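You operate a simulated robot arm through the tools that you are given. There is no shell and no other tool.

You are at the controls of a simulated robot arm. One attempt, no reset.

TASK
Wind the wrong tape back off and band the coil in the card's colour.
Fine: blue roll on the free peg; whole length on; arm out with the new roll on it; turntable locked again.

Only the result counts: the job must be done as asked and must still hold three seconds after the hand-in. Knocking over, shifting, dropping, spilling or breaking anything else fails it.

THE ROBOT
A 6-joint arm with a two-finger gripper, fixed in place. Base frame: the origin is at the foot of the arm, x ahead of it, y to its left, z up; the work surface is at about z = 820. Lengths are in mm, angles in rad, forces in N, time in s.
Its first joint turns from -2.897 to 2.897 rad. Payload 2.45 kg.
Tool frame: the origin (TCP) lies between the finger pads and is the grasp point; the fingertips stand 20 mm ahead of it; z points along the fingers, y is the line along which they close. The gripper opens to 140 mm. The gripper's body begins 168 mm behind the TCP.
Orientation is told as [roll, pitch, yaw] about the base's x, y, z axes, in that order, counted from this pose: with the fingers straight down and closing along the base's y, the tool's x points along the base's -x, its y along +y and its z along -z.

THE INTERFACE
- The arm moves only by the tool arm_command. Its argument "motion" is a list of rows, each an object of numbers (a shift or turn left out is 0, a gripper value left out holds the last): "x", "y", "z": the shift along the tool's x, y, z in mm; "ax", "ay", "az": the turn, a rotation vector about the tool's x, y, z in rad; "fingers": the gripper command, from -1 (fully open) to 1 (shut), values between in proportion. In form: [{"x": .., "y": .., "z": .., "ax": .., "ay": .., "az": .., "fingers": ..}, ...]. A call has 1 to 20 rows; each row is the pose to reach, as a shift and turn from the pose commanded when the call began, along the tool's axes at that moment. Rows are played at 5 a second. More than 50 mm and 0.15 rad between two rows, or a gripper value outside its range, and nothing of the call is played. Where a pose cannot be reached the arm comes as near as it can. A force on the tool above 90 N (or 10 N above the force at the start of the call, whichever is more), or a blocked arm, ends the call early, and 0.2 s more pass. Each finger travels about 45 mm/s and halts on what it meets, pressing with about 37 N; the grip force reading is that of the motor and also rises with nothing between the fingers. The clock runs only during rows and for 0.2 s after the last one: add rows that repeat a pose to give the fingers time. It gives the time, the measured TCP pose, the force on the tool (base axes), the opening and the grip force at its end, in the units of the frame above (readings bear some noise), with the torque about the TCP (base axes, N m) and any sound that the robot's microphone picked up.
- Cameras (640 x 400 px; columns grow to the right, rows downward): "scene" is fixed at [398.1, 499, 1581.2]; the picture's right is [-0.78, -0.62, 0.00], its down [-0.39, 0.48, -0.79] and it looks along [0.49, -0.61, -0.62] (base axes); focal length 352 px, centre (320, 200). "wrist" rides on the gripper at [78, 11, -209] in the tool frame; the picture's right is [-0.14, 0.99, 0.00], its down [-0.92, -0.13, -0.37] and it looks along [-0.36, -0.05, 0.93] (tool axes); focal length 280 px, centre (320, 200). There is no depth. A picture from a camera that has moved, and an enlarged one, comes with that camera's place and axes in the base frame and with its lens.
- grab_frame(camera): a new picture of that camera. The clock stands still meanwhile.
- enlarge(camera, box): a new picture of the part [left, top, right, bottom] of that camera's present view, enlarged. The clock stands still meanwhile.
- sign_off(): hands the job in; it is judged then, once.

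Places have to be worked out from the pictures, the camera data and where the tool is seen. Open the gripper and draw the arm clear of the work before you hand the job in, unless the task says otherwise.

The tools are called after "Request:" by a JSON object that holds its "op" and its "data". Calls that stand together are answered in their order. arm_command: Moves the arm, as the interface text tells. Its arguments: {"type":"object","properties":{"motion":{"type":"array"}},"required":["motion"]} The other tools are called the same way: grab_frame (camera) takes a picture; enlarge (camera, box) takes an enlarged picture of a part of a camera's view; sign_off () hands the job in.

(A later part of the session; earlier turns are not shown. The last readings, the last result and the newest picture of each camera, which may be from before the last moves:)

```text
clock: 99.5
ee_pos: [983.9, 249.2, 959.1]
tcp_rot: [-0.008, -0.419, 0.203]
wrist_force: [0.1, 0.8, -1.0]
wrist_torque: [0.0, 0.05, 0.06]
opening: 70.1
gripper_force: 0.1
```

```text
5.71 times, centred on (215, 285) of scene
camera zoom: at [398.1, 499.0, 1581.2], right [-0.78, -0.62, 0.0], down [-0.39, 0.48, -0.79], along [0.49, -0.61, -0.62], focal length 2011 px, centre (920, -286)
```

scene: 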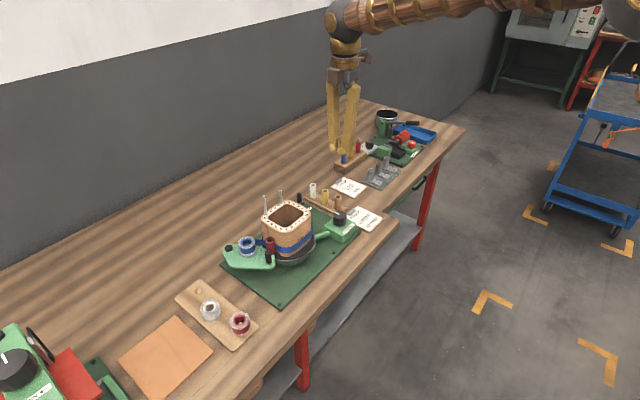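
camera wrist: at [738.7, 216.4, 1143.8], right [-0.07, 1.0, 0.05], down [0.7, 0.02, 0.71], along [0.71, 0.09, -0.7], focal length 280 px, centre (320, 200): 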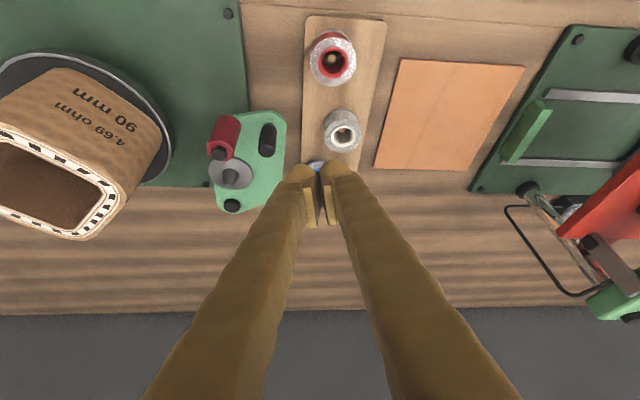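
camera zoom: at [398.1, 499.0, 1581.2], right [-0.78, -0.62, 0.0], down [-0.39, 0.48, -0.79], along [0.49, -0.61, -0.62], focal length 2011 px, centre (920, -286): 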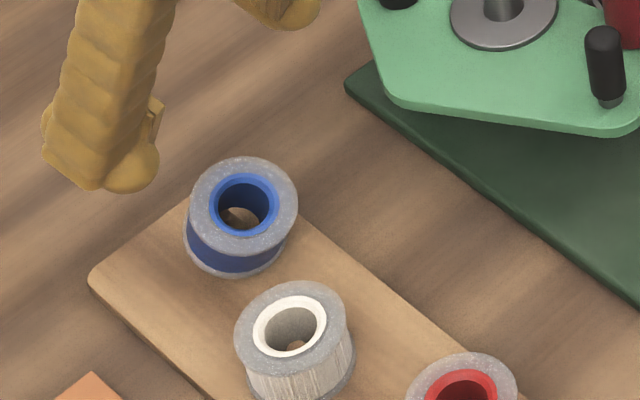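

Size-based ranging puts the rack top at z ≈ 838 and the roll leaning with its far hole edge on the peg tip, about 6 mm short of the peg. I lower around it to re-grip.

Request:
{"op": "arm_command", "data": {"motion": [{"x": 12, "y": -0.3, "z": 22}, {"x": 24, "y": -0.6, "z": 44}, {"x": 34, "y": -0.8, "z": 61}, {"x": 40, "y": -1, "z": 72}, {"x": 43, "y": -1, "z": 77.6}, {"x": 43, "y": -1, "z": 77.6}]}}

Request:
{"op": "enlarge", "data": {"camera": "wrist", "box": [240, 100, 400, 240]}}

Request:
{"op": "enlarge", "data": {"camera": "scene", "box": [180, 250, 250, 320]}}

```text
clock: 100.9
ee_pos: [978.5, 244.3, 871.1]
tcp_rot: [-0.008, -0.417, 0.205]
wrist_force: [0.1, -0.5, 0.7]
wrist_torque: [0.01, -0.03, 0.01]
opening: 69.9
gripper_force: 0.0
```

```text
2.86 times, centred on (320, 170) of wrist
camera zoom: at [822.8, 225.6, 1031.0], right [-0.07, 1.0, 0.05], down [0.7, 0.02, 0.71], along [0.71, 0.09, -0.7], focal length 801 px, centre (320, 286)
```

zoom: 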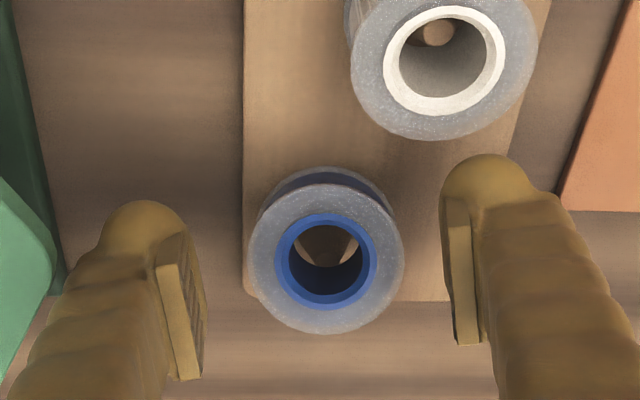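

```text
5.71 times, centred on (215, 285) of scene
camera zoom: at [398.1, 499.0, 1581.2], right [-0.78, -0.62, 0.0], down [-0.39, 0.48, -0.79], along [0.49, -0.61, -0.62], focal length 2011 px, centre (920, -286)
```

zoom: 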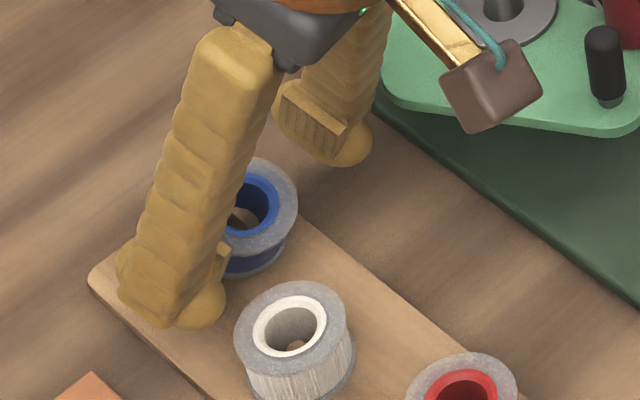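

I centre by 2 mm and close on the tilted roll.

Request:
{"op": "arm_command", "data": {"motion": [{"x": -0.4, "y": 2.2, "z": 0.2}, {"x": -0.4, "y": 2.2, "z": 0.2, "fingers": 1}, {"x": -0.4, "y": 2.2, "z": 0.2}, {"x": -0.4, "y": 2.2, "z": 0.2}, {"x": -0.4, "y": 2.2, "z": 0.2}]}}

Request:
{"op": "enlarge", "data": {"camera": "wrist", "box": [240, 100, 400, 240]}}

```text
clock: 102.1
ee_pos: [979.2, 246.8, 874.1]
tcp_rot: [-0.01, -0.422, 0.205]
wrist_force: [-6.6, -2.3, 26.9]
wrist_torque: [-0.44, -0.12, -0.12]
opening: 25.6
gripper_force: 34.2
```

```text
2.86 times, centred on (320, 170) of wrist
camera zoom: at [822.7, 228.4, 1032.3], right [-0.07, 1.0, 0.05], down [0.7, 0.02, 0.71], along [0.71, 0.09, -0.7], focal length 801 px, centre (320, 286)
```

zoom: 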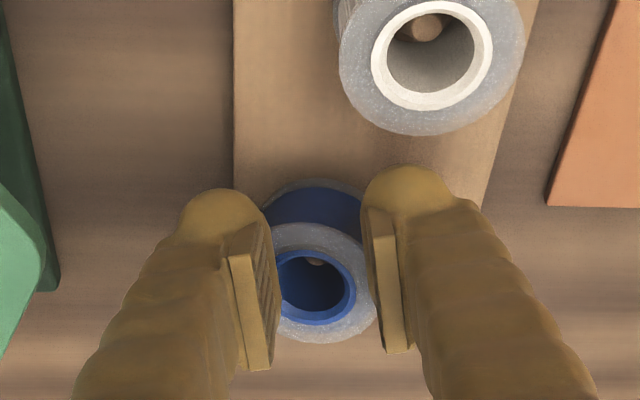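

Closing levered the roll down: it now looks level with the peg inside, and the fingers press on its rim. I open carefully and lift away.

Request:
{"op": "arm_command", "data": {"motion": [{"x": -1.2, "z": -2.7}, {"x": -1.2, "z": -2.7, "fingers": 0}, {"x": -1.2, "z": -2.7}, {"x": -1.2, "z": -2.7}, {"x": -8, "z": -18}, {"x": -20, "z": -46}, {"x": -35, "z": -80}, {"x": -35, "z": -80}]}}

Request:
{"op": "enlarge", "data": {"camera": "wrist", "box": [240, 60, 400, 200]}}

Request:
{"op": "enlarge", "data": {"camera": "scene", "box": [180, 250, 250, 320]}}

```text
clock: 103.9
ee_pos: [978.0, 248.5, 961.4]
tcp_rot: [-0.01, -0.417, 0.204]
wrist_force: [0.9, -0.6, -0.8]
wrist_torque: [0.0, 0.0, -0.01]
opening: 69.8
gripper_force: 0.1
```

```text
2.86 times, centred on (320, 130) of wrist
camera zoom: at [822.5, 229.5, 1120.4], right [-0.07, 1.0, 0.05], down [0.7, 0.02, 0.71], along [0.71, 0.09, -0.7], focal length 801 px, centre (320, 400)
```

zoom: 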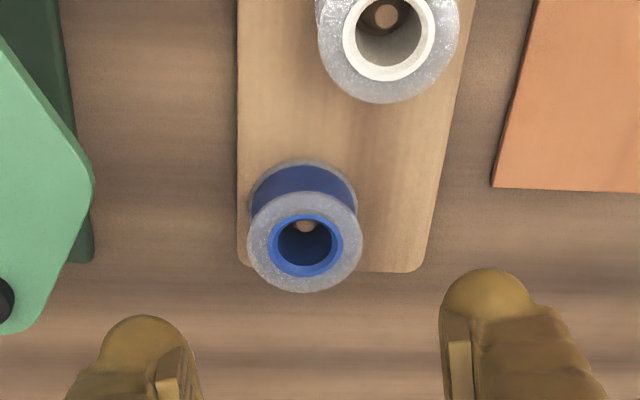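

```text
5.71 times, centred on (215, 285) of scene
camera zoom: at [398.1, 499.0, 1581.2], right [-0.78, -0.62, 0.0], down [-0.39, 0.48, -0.79], along [0.49, -0.61, -0.62], focal length 2011 px, centre (920, -286)
```

zoom: 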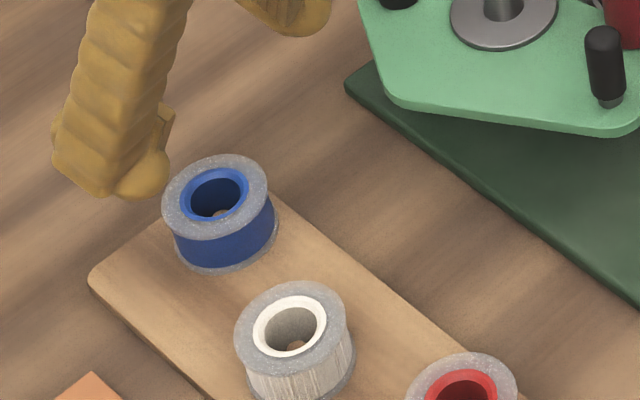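

Much better, but it may still lean slightly the other way. I zoom in hard to check it is seated.

Request:
{"op": "enlarge", "data": {"camera": "scene", "box": [192, 272, 222, 302]}}

Request:
{"op": "enlarge", "data": {"camera": "scene", "box": [205, 294, 235, 324]}}

Request:
{"op": "enlarge", "data": {"camera": "wrist", "box": [290, 95, 350, 145]}}

```text
13.33 times, centred on (207, 287) of scene
camera zoom: at [398.1, 499.0, 1581.2], right [-0.78, -0.62, 0.0], down [-0.39, 0.48, -0.79], along [0.49, -0.61, -0.62], focal length 4692 px, centre (1827, -960)
```

zoom: 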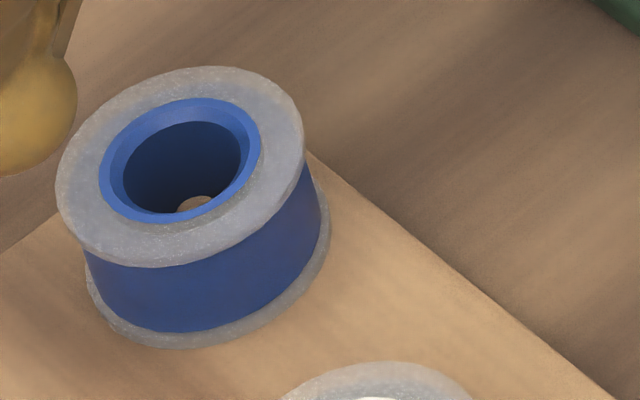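

```text
13.33 times, centred on (220, 309) of scene
camera zoom: at [398.1, 499.0, 1581.2], right [-0.78, -0.62, 0.0], down [-0.39, 0.48, -0.79], along [0.49, -0.61, -0.62], focal length 4692 px, centre (1653, -1253)
```

zoom: 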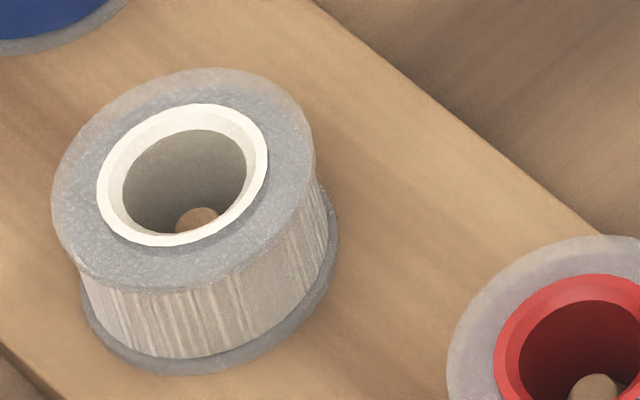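

```text
8.00 times, centred on (320, 120) of wrist
camera zoom: at [822.5, 229.5, 1120.4], right [-0.07, 1.0, 0.05], down [0.7, 0.02, 0.71], along [0.71, 0.09, -0.7], focal length 2243 px, centre (320, 840)
```

zoom: 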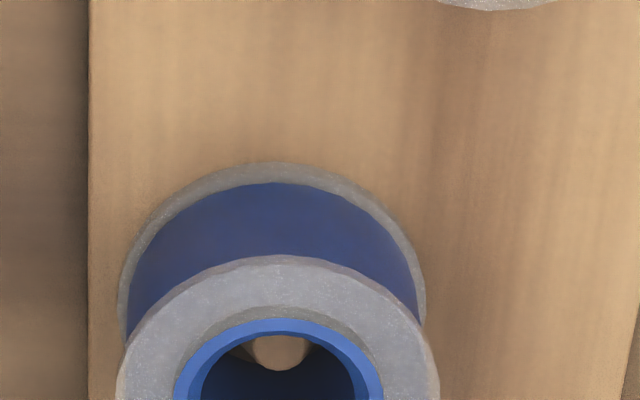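

The blue roll's ellipse matches the white roll's, so it is level and seated with the peg in its hole. Next I return to the arm handle (vertical tool) to swing the arm out again for mounting the white roll away from the coil.

Request:
{"op": "arm_command", "data": {"motion": [{"x": 4, "y": -5, "z": -34, "ay": 0.083}, {"x": 16, "y": -14, "z": -60, "ay": 0.167}, {"x": 28, "y": -23, "z": -85, "ay": 0.25}, {"x": 40, "y": -32, "z": -110, "ay": 0.333}, {"x": 50.9, "y": -41.7, "z": -131.8, "ay": 0.417}, {"x": 50.9, "y": -41.7, "z": -131.8, "ay": 0.417}]}}

Request:
{"op": "grab_frame", "data": {"camera": "wrist"}}

Request:
{"op": "enlarge", "data": {"camera": "scene", "box": [180, 180, 390, 320]}}

```text
clock: 105.3
ee_pos: [887.5, 187.7, 1059.9]
tcp_rot: [-0.007, 0.0, 0.2]
wrist_force: [-1.7, 0.8, 0.8]
wrist_torque: [-0.01, 0.0, 0.0]
opening: 70.0
gripper_force: 0.1
```

```text
taken
camera wrist: at [808.4, 185.1, 1268.3], right [-0.06, 1.0, -0.01], down [0.93, 0.06, 0.37], along [0.37, 0.02, -0.93], focal length 280 px, centre (320, 200)
```

wrist: 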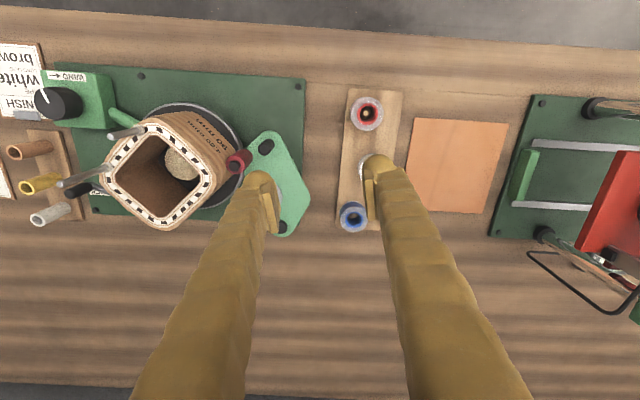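

```text
2.86 times, centred on (285, 250) of scene
camera zoom: at [398.1, 499.0, 1581.2], right [-0.78, -0.62, 0.0], down [-0.39, 0.48, -0.79], along [0.49, -0.61, -0.62], focal length 1006 px, centre (420, 57)
```

zoom: 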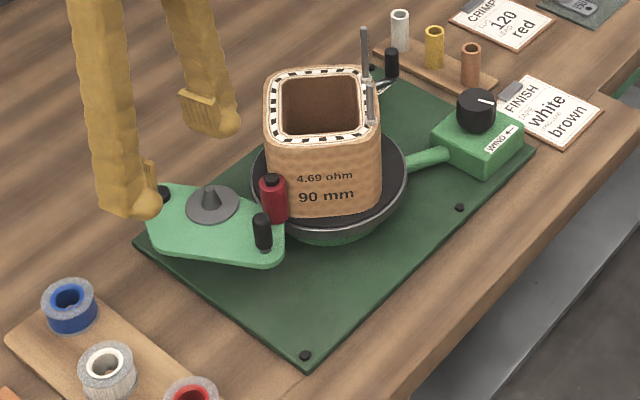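

Arm is in contact with the coil corner. I move over the handle, yaw 90°, fingers at 30 mm.

Request:
{"op": "arm_command", "data": {"motion": [{"x": 1.7, "y": -6.5, "az": -0.137, "fingers": 0.571}, {"x": 3.4, "y": -13, "az": -0.274}, {"x": 5, "y": -19.4, "az": -0.411}, {"x": 6.7, "y": -26, "az": -0.548}, {"x": 8.4, "y": -32, "az": -0.685}, {"x": 10, "y": -39, "az": -0.822}, {"x": 11.7, "y": -45, "az": -0.959}, {"x": 13.4, "y": -52, "az": -1.096}, {"x": 15, "y": -58, "az": -1.233}, {"x": 16.7, "y": -64.7, "az": -1.37}, {"x": 16.7, "y": -64.7, "az": -1.37}]}}

Request:
{"op": "enlarge", "data": {"camera": "wrist", "box": [180, 60, 400, 220]}}

```text
clock: 107.7
ee_pos: [884.0, 119.7, 1058.2]
tcp_rot: [-0.002, 0.005, 1.572]
wrist_force: [-0.6, 0.4, 0.4]
wrist_torque: [-0.01, 0.0, 0.02]
opening: 30.0
gripper_force: 0.1
```

```text
2.50 times, centred on (290, 140) of wrist
camera zoom: at [873.4, 44.5, 1268.7], right [-0.99, 0.14, 0.0], down [0.13, 0.92, 0.36], along [0.05, 0.36, -0.93], focal length 701 px, centre (395, 350)
```

zoom: 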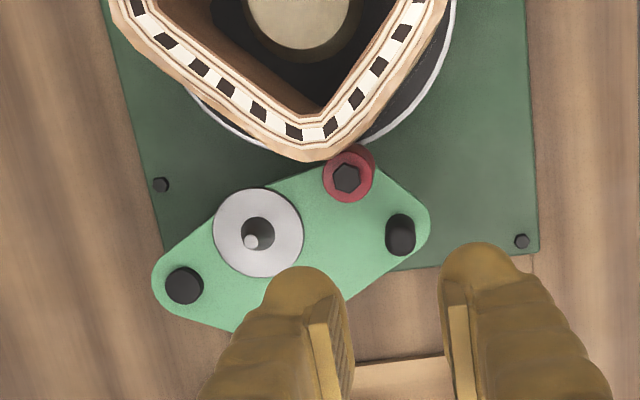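

Handle at (881.5,120), as before. I descend and grip it.

Request:
{"op": "arm_command", "data": {"motion": [{"x": -0.8, "y": 2.8, "z": 40}, {"x": -0.8, "y": 2.8, "z": 80}, {"x": -0.8, "y": 2.8, "z": 115}, {"x": -0.8, "y": 2.8, "z": 138}, {"x": -0.8, "y": 2.8, "z": 147}, {"x": -0.8, "y": 2.8, "z": 147, "fingers": 1}, {"x": -0.8, "y": 2.8, "z": 147}, {"x": -0.8, "y": 2.8, "z": 147}]}}

```text
clock: 109.5
ee_pos: [881.4, 120.0, 912.9]
tcp_rot: [-0.003, 0.007, 1.572]
wrist_force: [4.7, 0.9, -5.7]
wrist_torque: [0.0, -0.05, -0.01]
opening: 14.8
gripper_force: 41.3
```

Gripped. I swing the arm out about 25°, enough to clear the coil but away from the rack.

Request:
{"op": "arm_command", "data": {"motion": [{"x": -10, "y": 0.9, "az": 0.087}, {"x": -20, "y": 0.6, "az": 0.175}, {"x": -30, "y": -0.4, "az": 0.262}, {"x": -39.9, "y": -2.6, "az": 0.349}, {"x": -49.5, "y": -5.4, "az": 0.436}, {"x": -49.5, "y": -5.4, "az": 0.436}, {"x": -49.5, "y": -5.4, "az": 0.436, "fingers": 0.571}, {"x": -49.5, "y": -5.4, "az": 0.436}, {"x": -49.5, "y": -5.4, "z": -35, "az": 0.436}, {"x": -49.5, "y": -5.4, "z": -80, "az": 0.436}, {"x": -49.5, "y": -5.4, "z": -125, "az": 0.436}, {"x": -49.5, "y": -5.4, "z": -150, "az": 0.436}]}}

Request:
{"op": "enlarge", "data": {"camera": "wrist", "box": [160, 60, 400, 240]}}

Request:
{"op": "enlarge", "data": {"camera": "scene", "box": [180, 180, 390, 320]}}

```text
clock: 112.1
ee_pos: [886.4, 168.0, 1062.6]
tcp_rot: [-0.005, 0.004, 1.135]
wrist_force: [0.4, 0.6, -0.1]
wrist_torque: [0.02, 0.0, 0.01]
opening: 30.0
gripper_force: 0.1
```

```text
2.22 times, centred on (280, 150) of wrist
camera zoom: at [842.7, 104.8, 1272.3], right [-0.84, 0.54, -0.01], down [0.5, 0.78, 0.36], along [0.2, 0.3, -0.93], focal length 623 px, centre (409, 311)
```

zoom: 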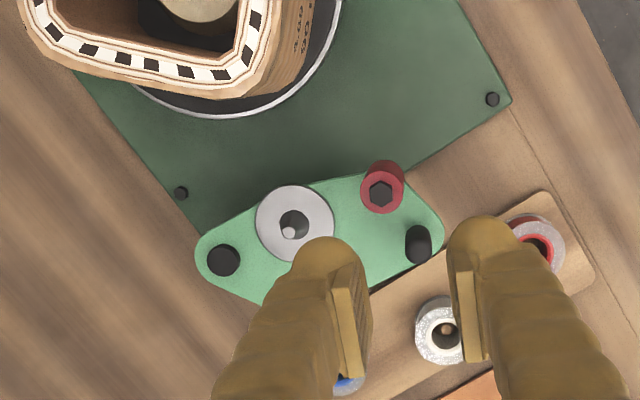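

```text
2.86 times, centred on (285, 250) of scene
camera zoom: at [398.1, 499.0, 1581.2], right [-0.78, -0.62, 0.0], down [-0.39, 0.48, -0.79], along [0.49, -0.61, -0.62], focal length 1006 px, centre (420, 57)
```

zoom: 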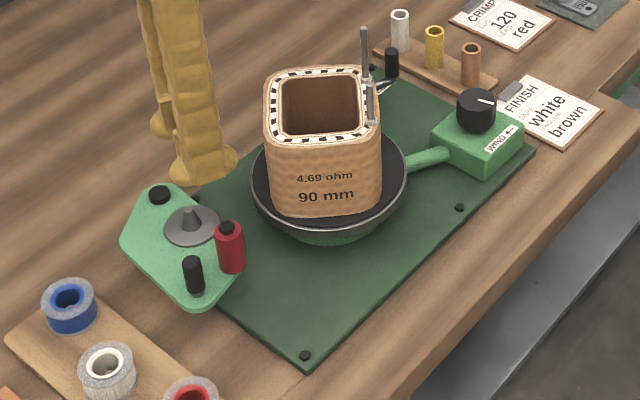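

Arm is out and the coil is bare. Now the white roll: I turn back to yaw 0.2 and move toward the rack.

Request:
{"op": "arm_command", "data": {"motion": [{"x": -12, "y": 5, "az": 0.134, "fingers": 0}, {"x": -24, "y": 11, "az": 0.267}, {"x": -35, "y": 16, "az": 0.4}, {"x": -47, "y": 22, "az": 0.534}, {"x": -58, "y": 27, "az": 0.668}, {"x": -70, "y": 33, "az": 0.8}, {"x": -81.6, "y": 38, "az": 0.935}, {"x": -81.6, "y": 38, "az": 0.935}]}}

```text
clock: 113.9
ee_pos: [887.0, 260.8, 1061.2]
tcp_rot: [-0.007, 0.0, 0.198]
wrist_force: [0.1, 0.1, 0.9]
wrist_torque: [0.02, 0.0, 0.02]
opening: 70.2
gripper_force: 0.0
```

Now lean 0.41 rad and come above the white roll.

Request:
{"op": "arm_command", "data": {"motion": [{"x": -6, "y": 0.7, "z": 24, "ay": -0.1}, {"x": -13, "y": 1.5, "z": 48, "ay": -0.2}, {"x": -20, "y": 2.2, "z": 72, "ay": -0.3}, {"x": -26, "y": 3, "z": 96, "ay": -0.41}, {"x": -26, "y": 3, "z": 116, "ay": -0.41}, {"x": -26, "y": 3, "z": 116, "ay": -0.41}]}}

Request:
{"op": "enlarge", "data": {"camera": "wrist", "box": [240, 80, 400, 220]}}

Request:
{"op": "grab_frame", "data": {"camera": "wrist"}}

```text
clock: 115.3
ee_pos: [910.9, 266.3, 946.0]
tcp_rot: [-0.009, -0.412, 0.201]
wrist_force: [-0.1, -0.9, 0.0]
wrist_torque: [0.02, 0.01, 0.04]
opening: 69.8
gripper_force: 0.0
```

```text
2.86 times, centred on (320, 150) of wrist
camera zoom: at [757.7, 248.8, 1105.8], right [-0.07, 1.0, 0.05], down [0.71, 0.02, 0.71], along [0.7, 0.09, -0.71], focal length 801 px, centre (320, 343)
```

zoom: 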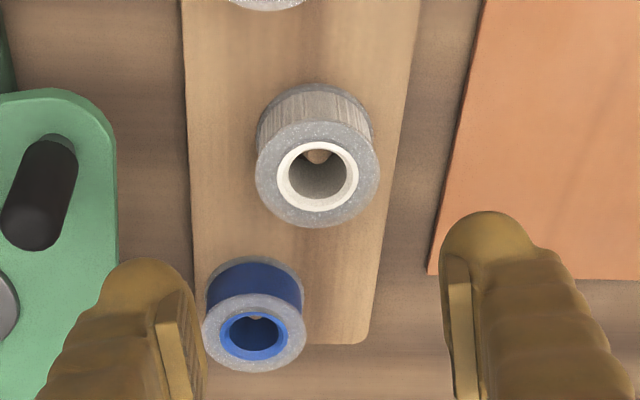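

```text
taken
camera wrist: at [757.7, 248.8, 1105.8], right [-0.07, 1.0, 0.05], down [0.71, 0.02, 0.71], along [0.7, 0.09, -0.71], focal length 280 px, centre (320, 200)
```

wrist: 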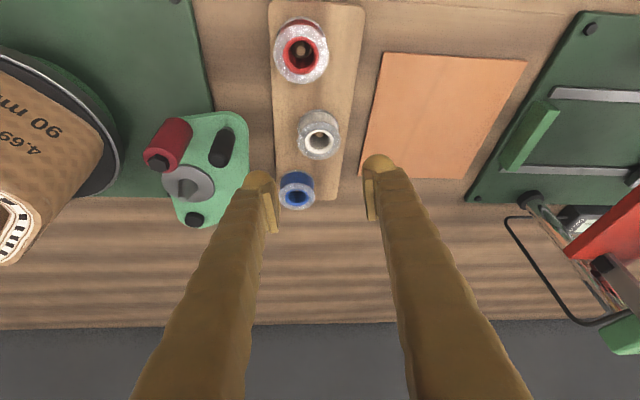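

White roll top centre ≈ (914.5,270,865). I lower around it to z ≈ 866.

Request:
{"op": "arm_command", "data": {"motion": [{"x": 8, "y": 2, "z": 20}, {"x": 16, "y": 4, "z": 40}, {"x": 24, "y": 4, "z": 58}, {"x": 28, "y": 4, "z": 68}, {"x": 30.4, "y": 4, "z": 74}, {"x": 30.4, "y": 4, "z": 74}]}}

Request:
{"op": "enlarge", "data": {"camera": "wrist", "box": [240, 100, 400, 240]}}

Request:
{"op": "enlarge", "data": {"camera": "scene", "box": [180, 250, 270, 340]}}

```text
clock: 116.7
ee_pos: [911.6, 271.4, 865.9]
tcp_rot: [-0.008, -0.41, 0.204]
wrist_force: [0.6, 0.1, 0.0]
wrist_torque: [-0.02, -0.01, 0.0]
opening: 69.8
gripper_force: 0.0
```

```text
2.86 times, centred on (320, 170) of wrist
camera zoom: at [757.1, 253.2, 1026.5], right [-0.07, 1.0, 0.05], down [0.71, 0.02, 0.71], along [0.7, 0.09, -0.71], focal length 801 px, centre (320, 286)
```

zoom: 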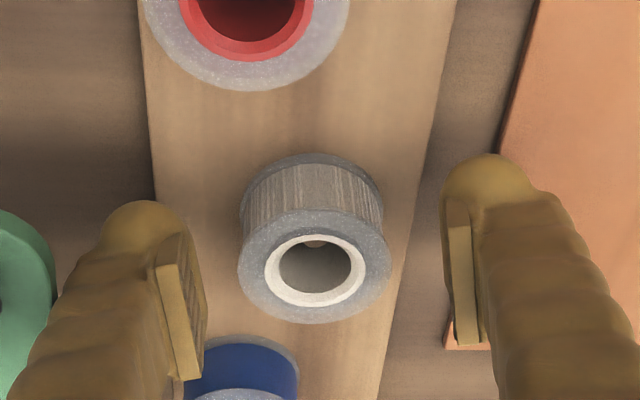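

```text
4.44 times, centred on (225, 295) of scene
camera zoom: at [398.1, 499.0, 1581.2], right [-0.78, -0.62, 0.0], down [-0.39, 0.48, -0.79], along [0.49, -0.61, -0.62], focal length 1564 px, centre (742, -222)
```

zoom: 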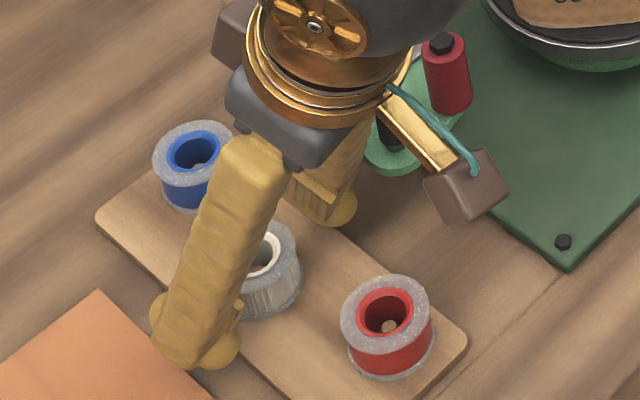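

Roll is centred between the pads. I go 2.5 mm lower and close.

Request:
{"op": "arm_command", "data": {"motion": [{"x": 1.2, "y": -1, "z": 2.2}, {"x": 1.2, "y": -1, "z": 2.2, "fingers": 1}, {"x": 1.2, "y": -1, "z": 2.2}, {"x": 1.2, "y": -1, "z": 2.2}, {"x": 1.2, "y": -1, "z": 2.2}]}}

Request:
{"op": "enlarge", "data": {"camera": "wrist", "box": [240, 100, 400, 240]}}

```text
clock: 117.9
ee_pos: [912.1, 270.5, 863.0]
tcp_rot: [-0.01, -0.41, 0.204]
wrist_force: [0.8, 0.1, -0.2]
wrist_torque: [0.0, 0.01, 0.02]
opening: 42.6
gripper_force: 37.0
```

```text
2.86 times, centred on (320, 170) of wrist
camera zoom: at [757.5, 252.3, 1023.7], right [-0.07, 1.0, 0.05], down [0.71, 0.02, 0.71], along [0.7, 0.09, -0.71], focal length 801 px, centre (320, 286)
```

zoom: 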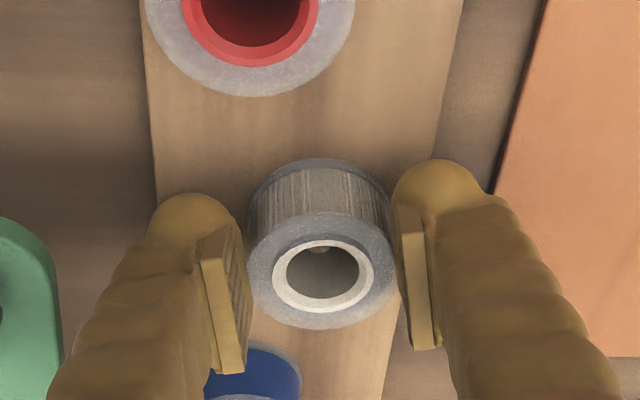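

Gripped. I lift it off straight up.

Request:
{"op": "arm_command", "data": {"motion": [{"x": -4, "y": -0.1, "z": -9.2}, {"x": -8, "y": -0.2, "z": -18.4}, {"x": -20, "y": -0.4, "z": -46}, {"x": -34, "y": -0.7, "z": -78}, {"x": -48.1, "y": -1, "z": -110}, {"x": -48.1, "y": -1, "z": -110}]}}

Request:
{"op": "enlarge", "data": {"camera": "wrist", "box": [160, 80, 400, 240]}}

Request:
{"op": "enlarge", "data": {"camera": "scene", "box": [170, 210, 310, 340]}}

```text
clock: 119.3
ee_pos: [913.2, 268.0, 983.2]
tcp_rot: [-0.008, -0.41, 0.203]
wrist_force: [-1.3, 0.3, -0.2]
wrist_torque: [0.02, 0.01, 0.0]
opening: 40.2
gripper_force: 37.3
```

```text
2.50 times, centred on (280, 160) of wrist
camera zoom: at [759.3, 249.8, 1143.8], right [-0.07, 1.0, 0.05], down [0.71, 0.02, 0.71], along [0.7, 0.09, -0.71], focal length 701 px, centre (420, 300)
```

zoom: 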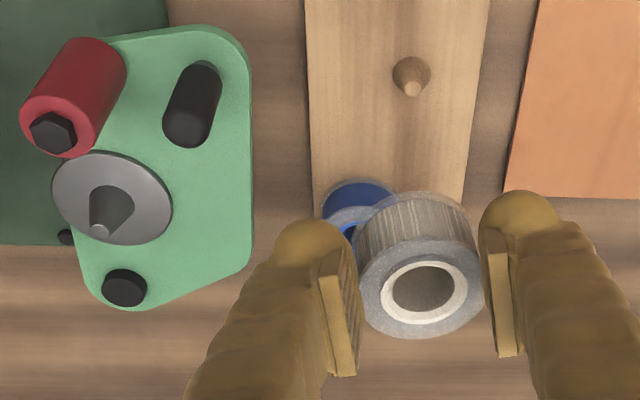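

```text
3.08 times, centred on (240, 275) of scene
camera zoom: at [398.1, 499.0, 1581.2], right [-0.78, -0.62, 0.0], down [-0.39, 0.48, -0.79], along [0.49, -0.61, -0.62], focal length 1083 px, centre (566, -31)
```

zoom: 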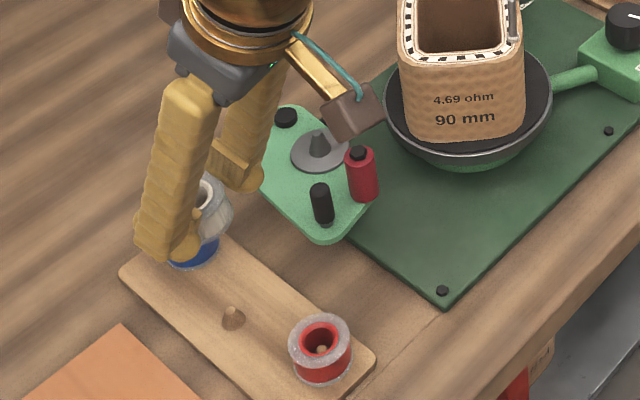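

The opening has shrunk to 40 mm — the roll may be slipping. The clock is stopped, so I look closely before doing anything.

Request:
{"op": "enlarge", "data": {"camera": "wrist", "box": [270, 140, 370, 230]}}

Request:
{"op": "enlarge", "data": {"camera": "scene", "box": [195, 250, 255, 310]}}

```text
4.44 times, centred on (320, 185) of wrist
camera zoom: at [759.3, 249.8, 1143.8], right [-0.07, 1.0, 0.05], down [0.71, 0.02, 0.71], along [0.7, 0.09, -0.71], focal length 1246 px, centre (320, 267)
```

zoom: 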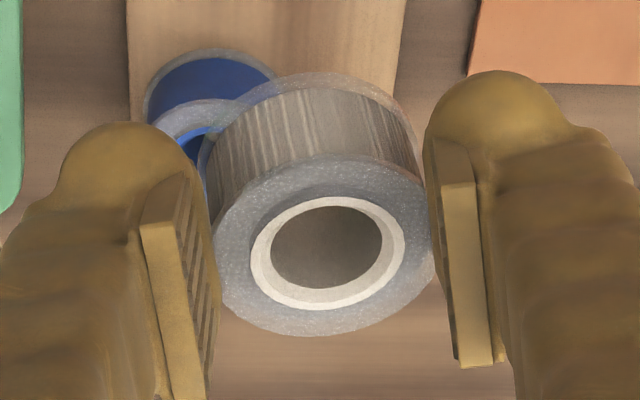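

```text
6.67 times, centred on (225, 280) of scene
camera zoom: at [398.1, 499.0, 1581.2], right [-0.78, -0.62, 0.0], down [-0.39, 0.48, -0.79], along [0.49, -0.61, -0.62], focal length 2346 px, centre (953, -333)
```

zoom: 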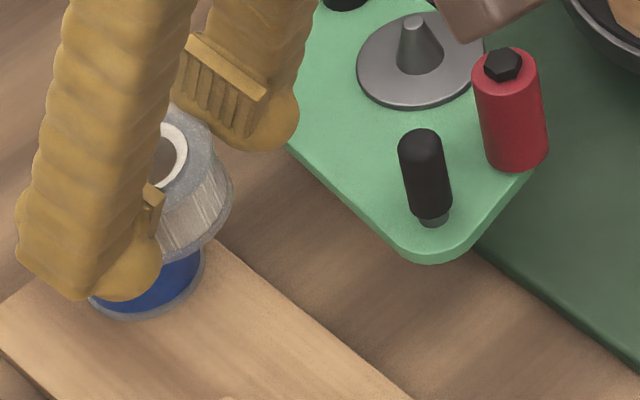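

The roll has slid to the fingertips and is only held by its upper flange. I set it back straight onto its own peg at once, with reduced squeeze, to re-grip it deeper.

Request:
{"op": "arm_command", "data": {"motion": [{"x": 20, "y": 1.3, "z": 33, "fingers": 0.45}, {"x": 40, "y": 2.6, "z": 66}, {"x": 50, "y": 3.3, "z": 84}, {"x": 52.8, "y": 3.5, "z": 88}]}}

Request:
{"op": "enlarge", "data": {"camera": "wrist", "box": [270, 140, 370, 230]}}

Request:
{"op": "enlarge", "data": {"camera": "scene", "box": [195, 270, 255, 330]}}

```text
clock: 120.3
ee_pos: [900.9, 269.5, 879.5]
tcp_rot: [-0.008, -0.41, 0.203]
wrist_force: [-0.4, 0.6, 0.1]
wrist_torque: [-0.04, -0.02, 0.04]
opening: 40.3
gripper_force: 36.8
```

```text
4.44 times, centred on (320, 185) of wrist
camera zoom: at [746.1, 250.5, 1040.7], right [-0.07, 1.0, 0.05], down [0.71, 0.02, 0.71], along [0.7, 0.09, -0.71], focal length 1246 px, centre (320, 267)
```

zoom: 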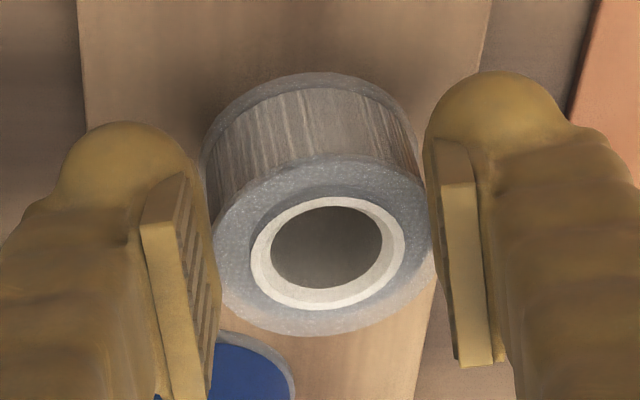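

```text
6.67 times, centred on (225, 300) of scene
camera zoom: at [398.1, 499.0, 1581.2], right [-0.78, -0.62, 0.0], down [-0.39, 0.48, -0.79], along [0.49, -0.61, -0.62], focal length 2346 px, centre (953, -467)
```

zoom: 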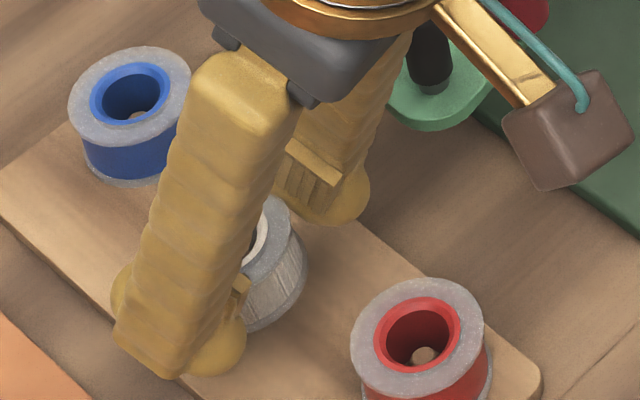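

The in-hand state is stable, but the grasp is poor. I'll set it down here on its peg and re-grip with a vertical, deeper grasp (r≈950 is reachable). Lower the last few mm to contact.

Request:
{"op": "arm_command", "data": {"motion": [{"x": 0.4, "z": 0.92}, {"x": 0.8, "z": 1.84}, {"x": 1.2, "z": 2.76}, {"x": 1.2, "z": 2.76}]}}

```text
clock: 121.3
ee_pos: [899.9, 270.2, 878.3]
tcp_rot: [-0.006, -0.414, 0.203]
wrist_force: [2.4, -1.4, 20.1]
wrist_torque: [0.04, -0.54, -0.02]
opening: 40.4
gripper_force: 36.6
```

Contact felt. I open and check that it settles on the peg.

Request:
{"op": "arm_command", "data": {"motion": [{"x": -0.4, "z": -0.9}, {"x": -0.4, "z": -0.9, "fingers": 0.1}, {"x": -0.4, "z": -0.9}, {"x": -0.4, "z": -0.9}]}}

Request:
{"op": "enlarge", "data": {"camera": "wrist", "box": [270, 130, 370, 220]}}

Request:
{"op": "enlarge", "data": {"camera": "scene", "box": [195, 270, 255, 330]}}

```text
clock: 122.3
ee_pos: [898.7, 270.0, 879.1]
tcp_rot: [-0.011, -0.411, 0.203]
wrist_force: [-0.9, -0.6, -0.2]
wrist_torque: [0.02, -0.01, -0.01]
opening: 63.1
gripper_force: 0.0
```

```text
4.44 times, centred on (320, 175) of wrist
camera zoom: at [745.1, 251.7, 1039.7], right [-0.07, 1.0, 0.05], down [0.71, 0.02, 0.71], along [0.7, 0.09, -0.71], focal length 1246 px, centre (320, 311)
```

zoom: 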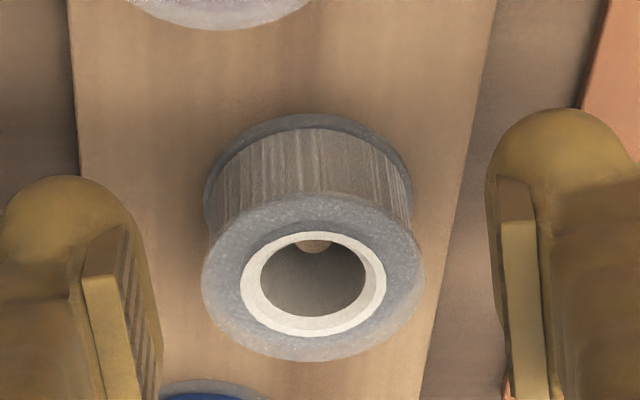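

```text
6.67 times, centred on (225, 300) of scene
camera zoom: at [398.1, 499.0, 1581.2], right [-0.78, -0.62, 0.0], down [-0.39, 0.48, -0.79], along [0.49, -0.61, -0.62], focal length 2346 px, centre (953, -467)
```

zoom: 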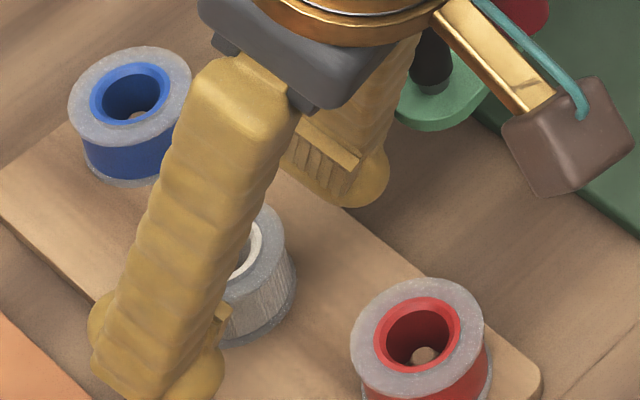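

It is seated level again. I lift and untilt to vertical above it.

Request:
{"op": "arm_command", "data": {"motion": [{"x": -8, "z": -18.3}, {"x": -16, "z": -36.7}, {"x": -32, "z": -73.3, "ay": 0.1}, {"x": -36, "y": -1, "z": -72, "ay": 0.2}, {"x": -40, "y": -2, "z": -70, "ay": 0.3}, {"x": -44.7, "y": -2.9, "z": -67.8, "ay": 0.411}, {"x": -44.7, "y": -2.9, "z": -67.8, "ay": 0.411}]}}

Request:
{"op": "enlarge", "data": {"camera": "wrist", "box": [240, 80, 400, 220]}}

Request:
{"op": "enlarge", "data": {"camera": "scene", "box": [170, 220, 310, 340]}}

```text
clock: 123.9
ee_pos: [913.1, 268.9, 960.4]
tcp_rot: [-0.008, 0.002, 0.2]
wrist_force: [-0.4, 0.1, -0.1]
wrist_torque: [0.01, 0.0, 0.0]
opening: 63.1
gripper_force: 0.0
```

```text
2.86 times, centred on (320, 150) of wrist
camera zoom: at [834.2, 267.0, 1169.5], right [-0.06, 1.0, -0.01], down [0.93, 0.06, 0.37], along [0.37, 0.02, -0.93], focal length 801 px, centre (320, 343)
```

zoom: 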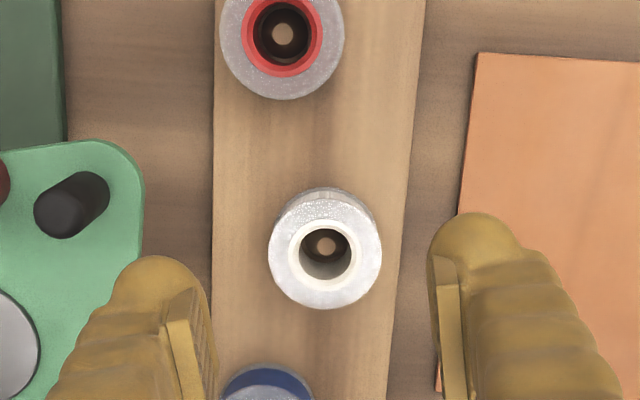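

```text
3.33 times, centred on (240, 280) of scene
camera zoom: at [398.1, 499.0, 1581.2], right [-0.78, -0.62, 0.0], down [-0.39, 0.48, -0.79], along [0.49, -0.61, -0.62], focal length 1173 px, centre (587, -67)
```

zoom: 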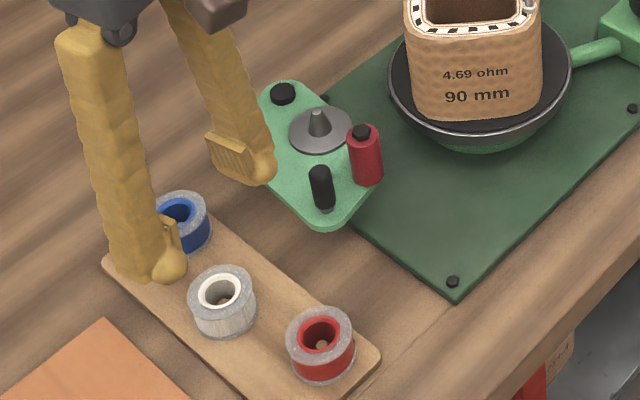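

I descend vertically around the white roll to z ≈ 859.

Request:
{"op": "arm_command", "data": {"motion": [{"x": -2.7, "y": 2.4, "z": 30, "fingers": 0}, {"x": -2.7, "y": 2.4, "z": 60}, {"x": -2.7, "y": 2.4, "z": 80}, {"x": -2.7, "y": 2.4, "z": 92}, {"x": -2.7, "y": 2.4, "z": 98}, {"x": -2.7, "y": 2.4, "z": 101}, {"x": -2.7, "y": 2.4, "z": 101}]}}

Request:
{"op": "enlarge", "data": {"camera": "wrist", "box": [240, 100, 400, 240]}}

Request:
{"op": "enlarge", "data": {"camera": "scene", "box": [180, 260, 260, 340]}}

```text
clock: 125.5
ee_pos: [915.2, 272.3, 859.2]
tcp_rot: [-0.007, -0.001, 0.201]
wrist_force: [0.4, -0.2, 0.3]
wrist_torque: [-0.01, -0.01, 0.0]
opening: 69.8
gripper_force: 0.0
```

```text
2.86 times, centred on (320, 170) of wrist
camera zoom: at [836.5, 270.2, 1067.6], right [-0.06, 1.0, -0.01], down [0.93, 0.06, 0.37], along [0.37, 0.02, -0.93], focal length 801 px, centre (320, 286)
```

zoom: 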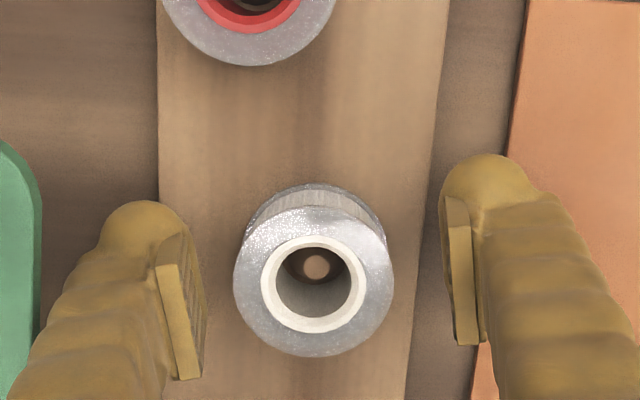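

```text
5.00 times, centred on (220, 300) of scene
camera zoom: at [398.1, 499.0, 1581.2], right [-0.78, -0.62, 0.0], down [-0.39, 0.48, -0.79], along [0.49, -0.61, -0.62], focal length 1760 px, centre (820, -300)
```

zoom: 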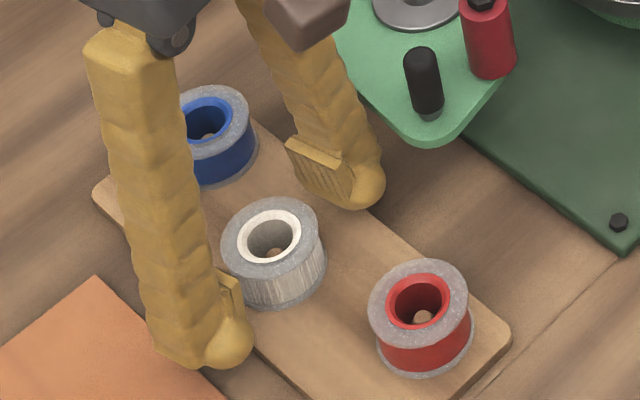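

Well centred with the roll top 5.6 mm above the TCP (good overlap). I close.

Request:
{"op": "arm_command", "data": {"motion": [{"y": -1.8}, {"y": -1.8, "fingers": 1}, {"y": -1.8}, {"y": -1.8}, {"y": -1.8}]}}

```text
clock: 126.7
ee_pos: [916.0, 271.5, 857.8]
tcp_rot: [-0.006, 0.0, 0.2]
wrist_force: [0.3, -0.5, 0.5]
wrist_torque: [0.0, -0.01, -0.01]
opening: 42.1
gripper_force: 36.6
```

Grip at 42.1 mm. I lift a little and check for slip.

Request:
{"op": "arm_command", "data": {"motion": [{"z": -5}, {"z": -12}, {"z": -20}, {"z": -20}]}}

Request:
{"op": "enlarge", "data": {"camera": "wrist", "box": [240, 100, 400, 240]}}

```text
clock: 127.7
ee_pos: [914.7, 271.2, 878.0]
tcp_rot: [-0.006, 0.0, 0.199]
wrist_force: [0.1, -0.9, 0.2]
wrist_torque: [-0.02, 0.01, 0.02]
opening: 41.9
gripper_force: 37.1
```

```text
2.86 times, centred on (320, 170) of wrist
camera zoom: at [837.0, 268.5, 1087.3], right [-0.06, 1.0, -0.01], down [0.93, 0.06, 0.37], along [0.37, 0.02, -0.93], focal length 801 px, centre (320, 286)
```

zoom: 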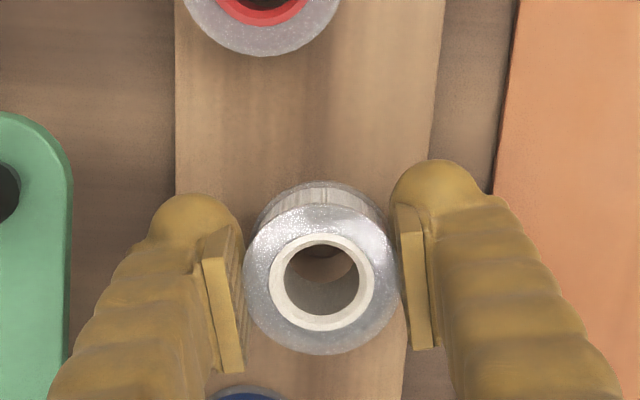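

Stable and level. I lift higher and look at the spindle.

Request:
{"op": "arm_command", "data": {"motion": [{"z": -30}, {"z": -65}, {"z": -100}, {"z": -100}]}}

Request:
{"op": "enlarge", "data": {"camera": "wrist", "box": [160, 80, 400, 240]}}

Request:
{"op": "enlarge", "data": {"camera": "scene", "box": [180, 210, 310, 330]}}

```text
clock: 128.7
ee_pos: [913.5, 272.7, 978.8]
tcp_rot: [-0.007, -0.001, 0.199]
wrist_force: [-0.3, 0.2, 0.1]
wrist_torque: [-0.01, -0.01, 0.02]
opening: 41.3
gripper_force: 36.5
```

```text
2.50 times, centred on (280, 160) of wrist
camera zoom: at [835.3, 269.6, 1188.5], right [-0.06, 1.0, -0.01], down [0.93, 0.06, 0.37], along [0.37, 0.02, -0.93], focal length 701 px, centre (420, 300)
```

zoom: 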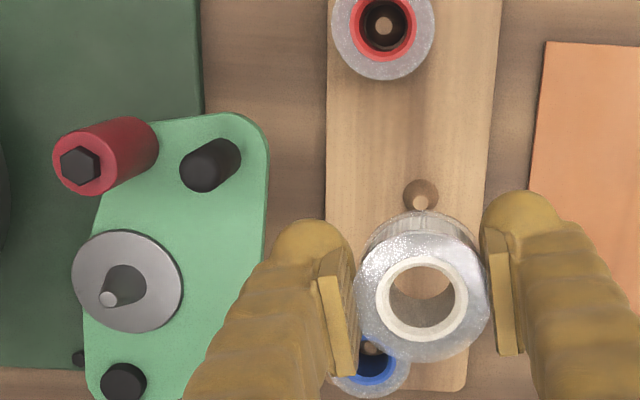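

```text
3.33 times, centred on (245, 270) of scene
camera zoom: at [398.1, 499.0, 1581.2], right [-0.78, -0.62, 0.0], down [-0.39, 0.48, -0.79], along [0.49, -0.61, -0.62], focal length 1173 px, centre (570, -33)
```

zoom: 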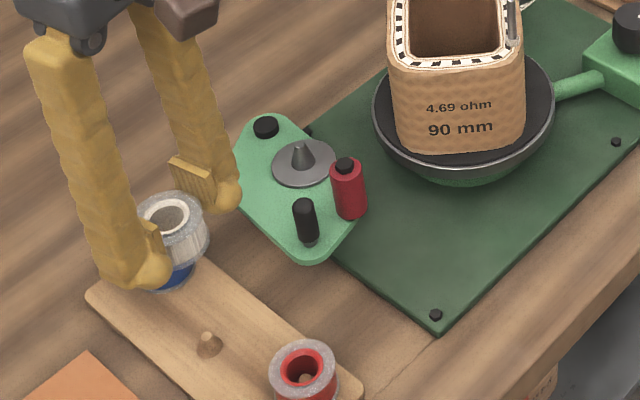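

The grip creeps very slowly, so I move promptly: carry the roll over the spindle (≈ (951.5,141.5), washer z ≈ 892) and hover just above its tip.

Request:
{"op": "arm_command", "data": {"motion": [{"x": -3, "y": -45, "z": 0}, {"x": -6, "y": -91, "z": 0}, {"x": -9.1, "y": -136.7, "z": 2}, {"x": -9.1, "y": -136.7, "z": 34}]}}

Request:
{"op": "enlarge", "data": {"camera": "wrist", "box": [220, 80, 420, 240]}}

Request:
{"op": "enlarge", "data": {"camera": "scene", "box": [205, 210, 285, 290]}}

```text
clock: 129.7
ee_pos: [953.3, 137.5, 944.8]
tcp_rot: [-0.007, -0.001, 0.201]
wrist_force: [-0.2, -0.4, -0.5]
wrist_torque: [-0.04, 0.03, 0.01]
opening: 40.7
gripper_force: 36.7
```

```text
2.50 times, centred on (320, 160) of wrist
camera zoom: at [874.1, 135.0, 1154.0], right [-0.06, 1.0, -0.01], down [0.93, 0.06, 0.37], along [0.37, 0.02, -0.93], focal length 701 px, centre (320, 300)
```

zoom: 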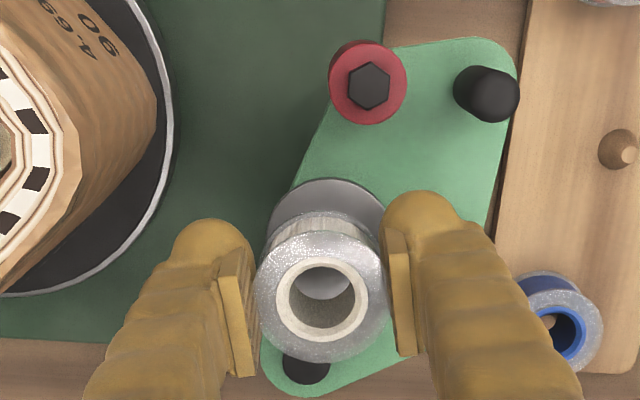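

```text
5.00 times, centred on (245, 250) of scene
camera zoom: at [398.1, 499.0, 1581.2], right [-0.78, -0.62, 0.0], down [-0.39, 0.48, -0.79], along [0.49, -0.61, -0.62], focal length 1760 px, centre (695, -50)
```

zoom: 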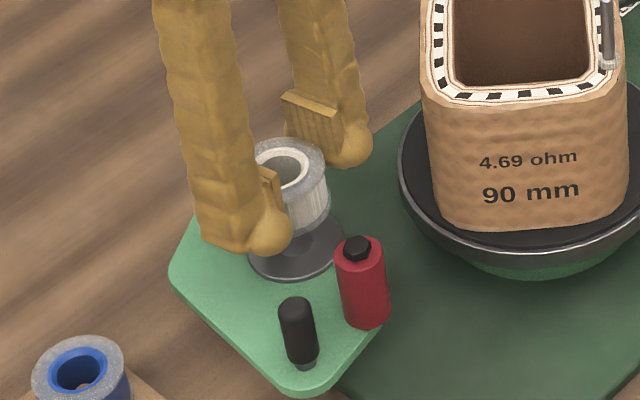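

I correct by about (-5.5,+2) mm so the roll hole is over the spindle, then lower it most of the way.

Request:
{"op": "arm_command", "data": {"motion": [{"x": 5, "y": 2.9, "z": 0}, {"x": 5, "y": 2.9, "z": 5}, {"x": 5, "y": 2.9, "z": 12}, {"x": 5, "y": 2.9, "z": 12}]}}

Request:
{"op": "enlarge", "data": {"camera": "wrist", "box": [260, 120, 380, 240]}}

Request:
{"op": "enlarge", "data": {"camera": "scene", "box": [225, 225, 285, 285]}}

```text
clock: 130.7
ee_pos: [945.7, 140.9, 932.8]
tcp_rot: [-0.007, -0.001, 0.199]
wrist_force: [-0.1, 0.2, 0.4]
wrist_torque: [0.01, 0.02, 0.0]
opening: 40.8
gripper_force: 37.1
```

```text
3.33 times, centred on (320, 180) of wrist
camera zoom: at [867.7, 137.7, 1142.0], right [-0.06, 1.0, -0.01], down [0.93, 0.06, 0.37], along [0.37, 0.02, -0.93], focal length 935 px, centre (320, 267)
```

zoom: 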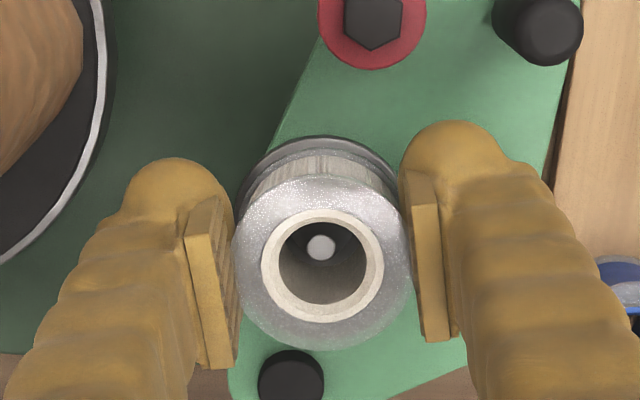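

```text
6.67 times, centred on (255, 255) of scene
camera zoom: at [398.1, 499.0, 1581.2], right [-0.78, -0.62, 0.0], down [-0.39, 0.48, -0.79], along [0.49, -0.61, -0.62], focal length 2346 px, centre (753, -167)
```

zoom: 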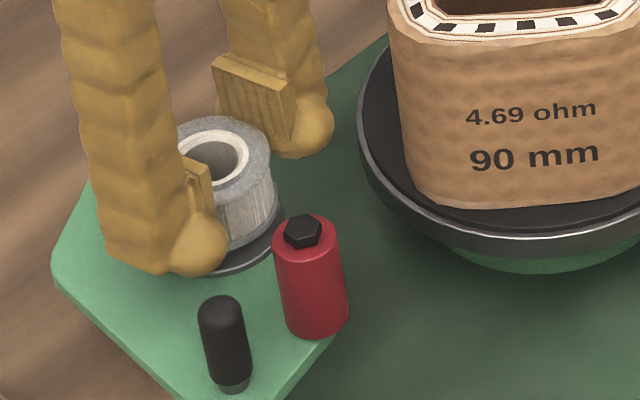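

The spindle tip shows nicely inside the roll's hole. I shift 2 mm forward and lower to the washer.

Request:
{"op": "arm_command", "data": {"motion": [{"x": -2, "y": -0.4, "z": 4}, {"x": -2, "y": -0.4, "z": 8}, {"x": -2, "y": -0.4, "z": 11}, {"x": -2, "y": -0.4, "z": 11}]}}

Request:
{"op": "enlarge", "data": {"camera": "wrist", "box": [260, 120, 380, 240]}}

Request:
{"op": "enlarge", "data": {"camera": "scene", "box": [225, 225, 285, 285]}}

```text
clock: 131.7
ee_pos: [949.1, 140.5, 922.5]
tcp_rot: [-0.007, -0.002, 0.2]
wrist_force: [0.4, -0.3, 8.7]
wrist_torque: [0.14, 0.01, -0.04]
opening: 40.6
gripper_force: 37.3
```

```text
3.33 times, centred on (320, 180) of wrist
camera zoom: at [869.8, 137.8, 1131.6], right [-0.06, 1.0, -0.01], down [0.93, 0.06, 0.37], along [0.37, 0.02, -0.93], focal length 935 px, centre (320, 267)
```

zoom: 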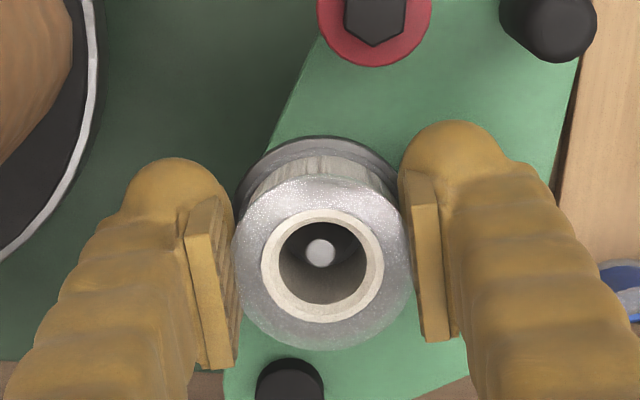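

```text
6.67 times, centred on (255, 255) of scene
camera zoom: at [398.1, 499.0, 1581.2], right [-0.78, -0.62, 0.0], down [-0.39, 0.48, -0.79], along [0.49, -0.61, -0.62], focal length 2346 px, centre (753, -167)
```

zoom: 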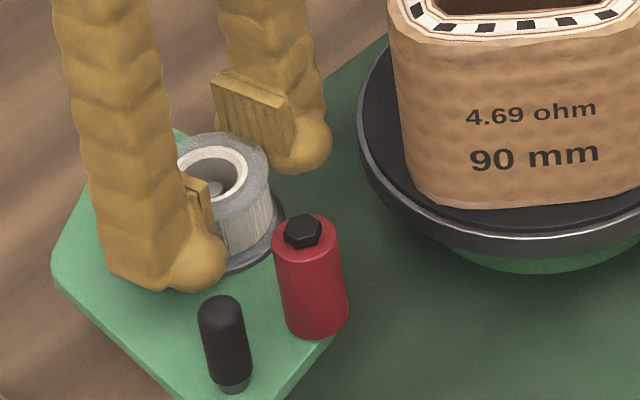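

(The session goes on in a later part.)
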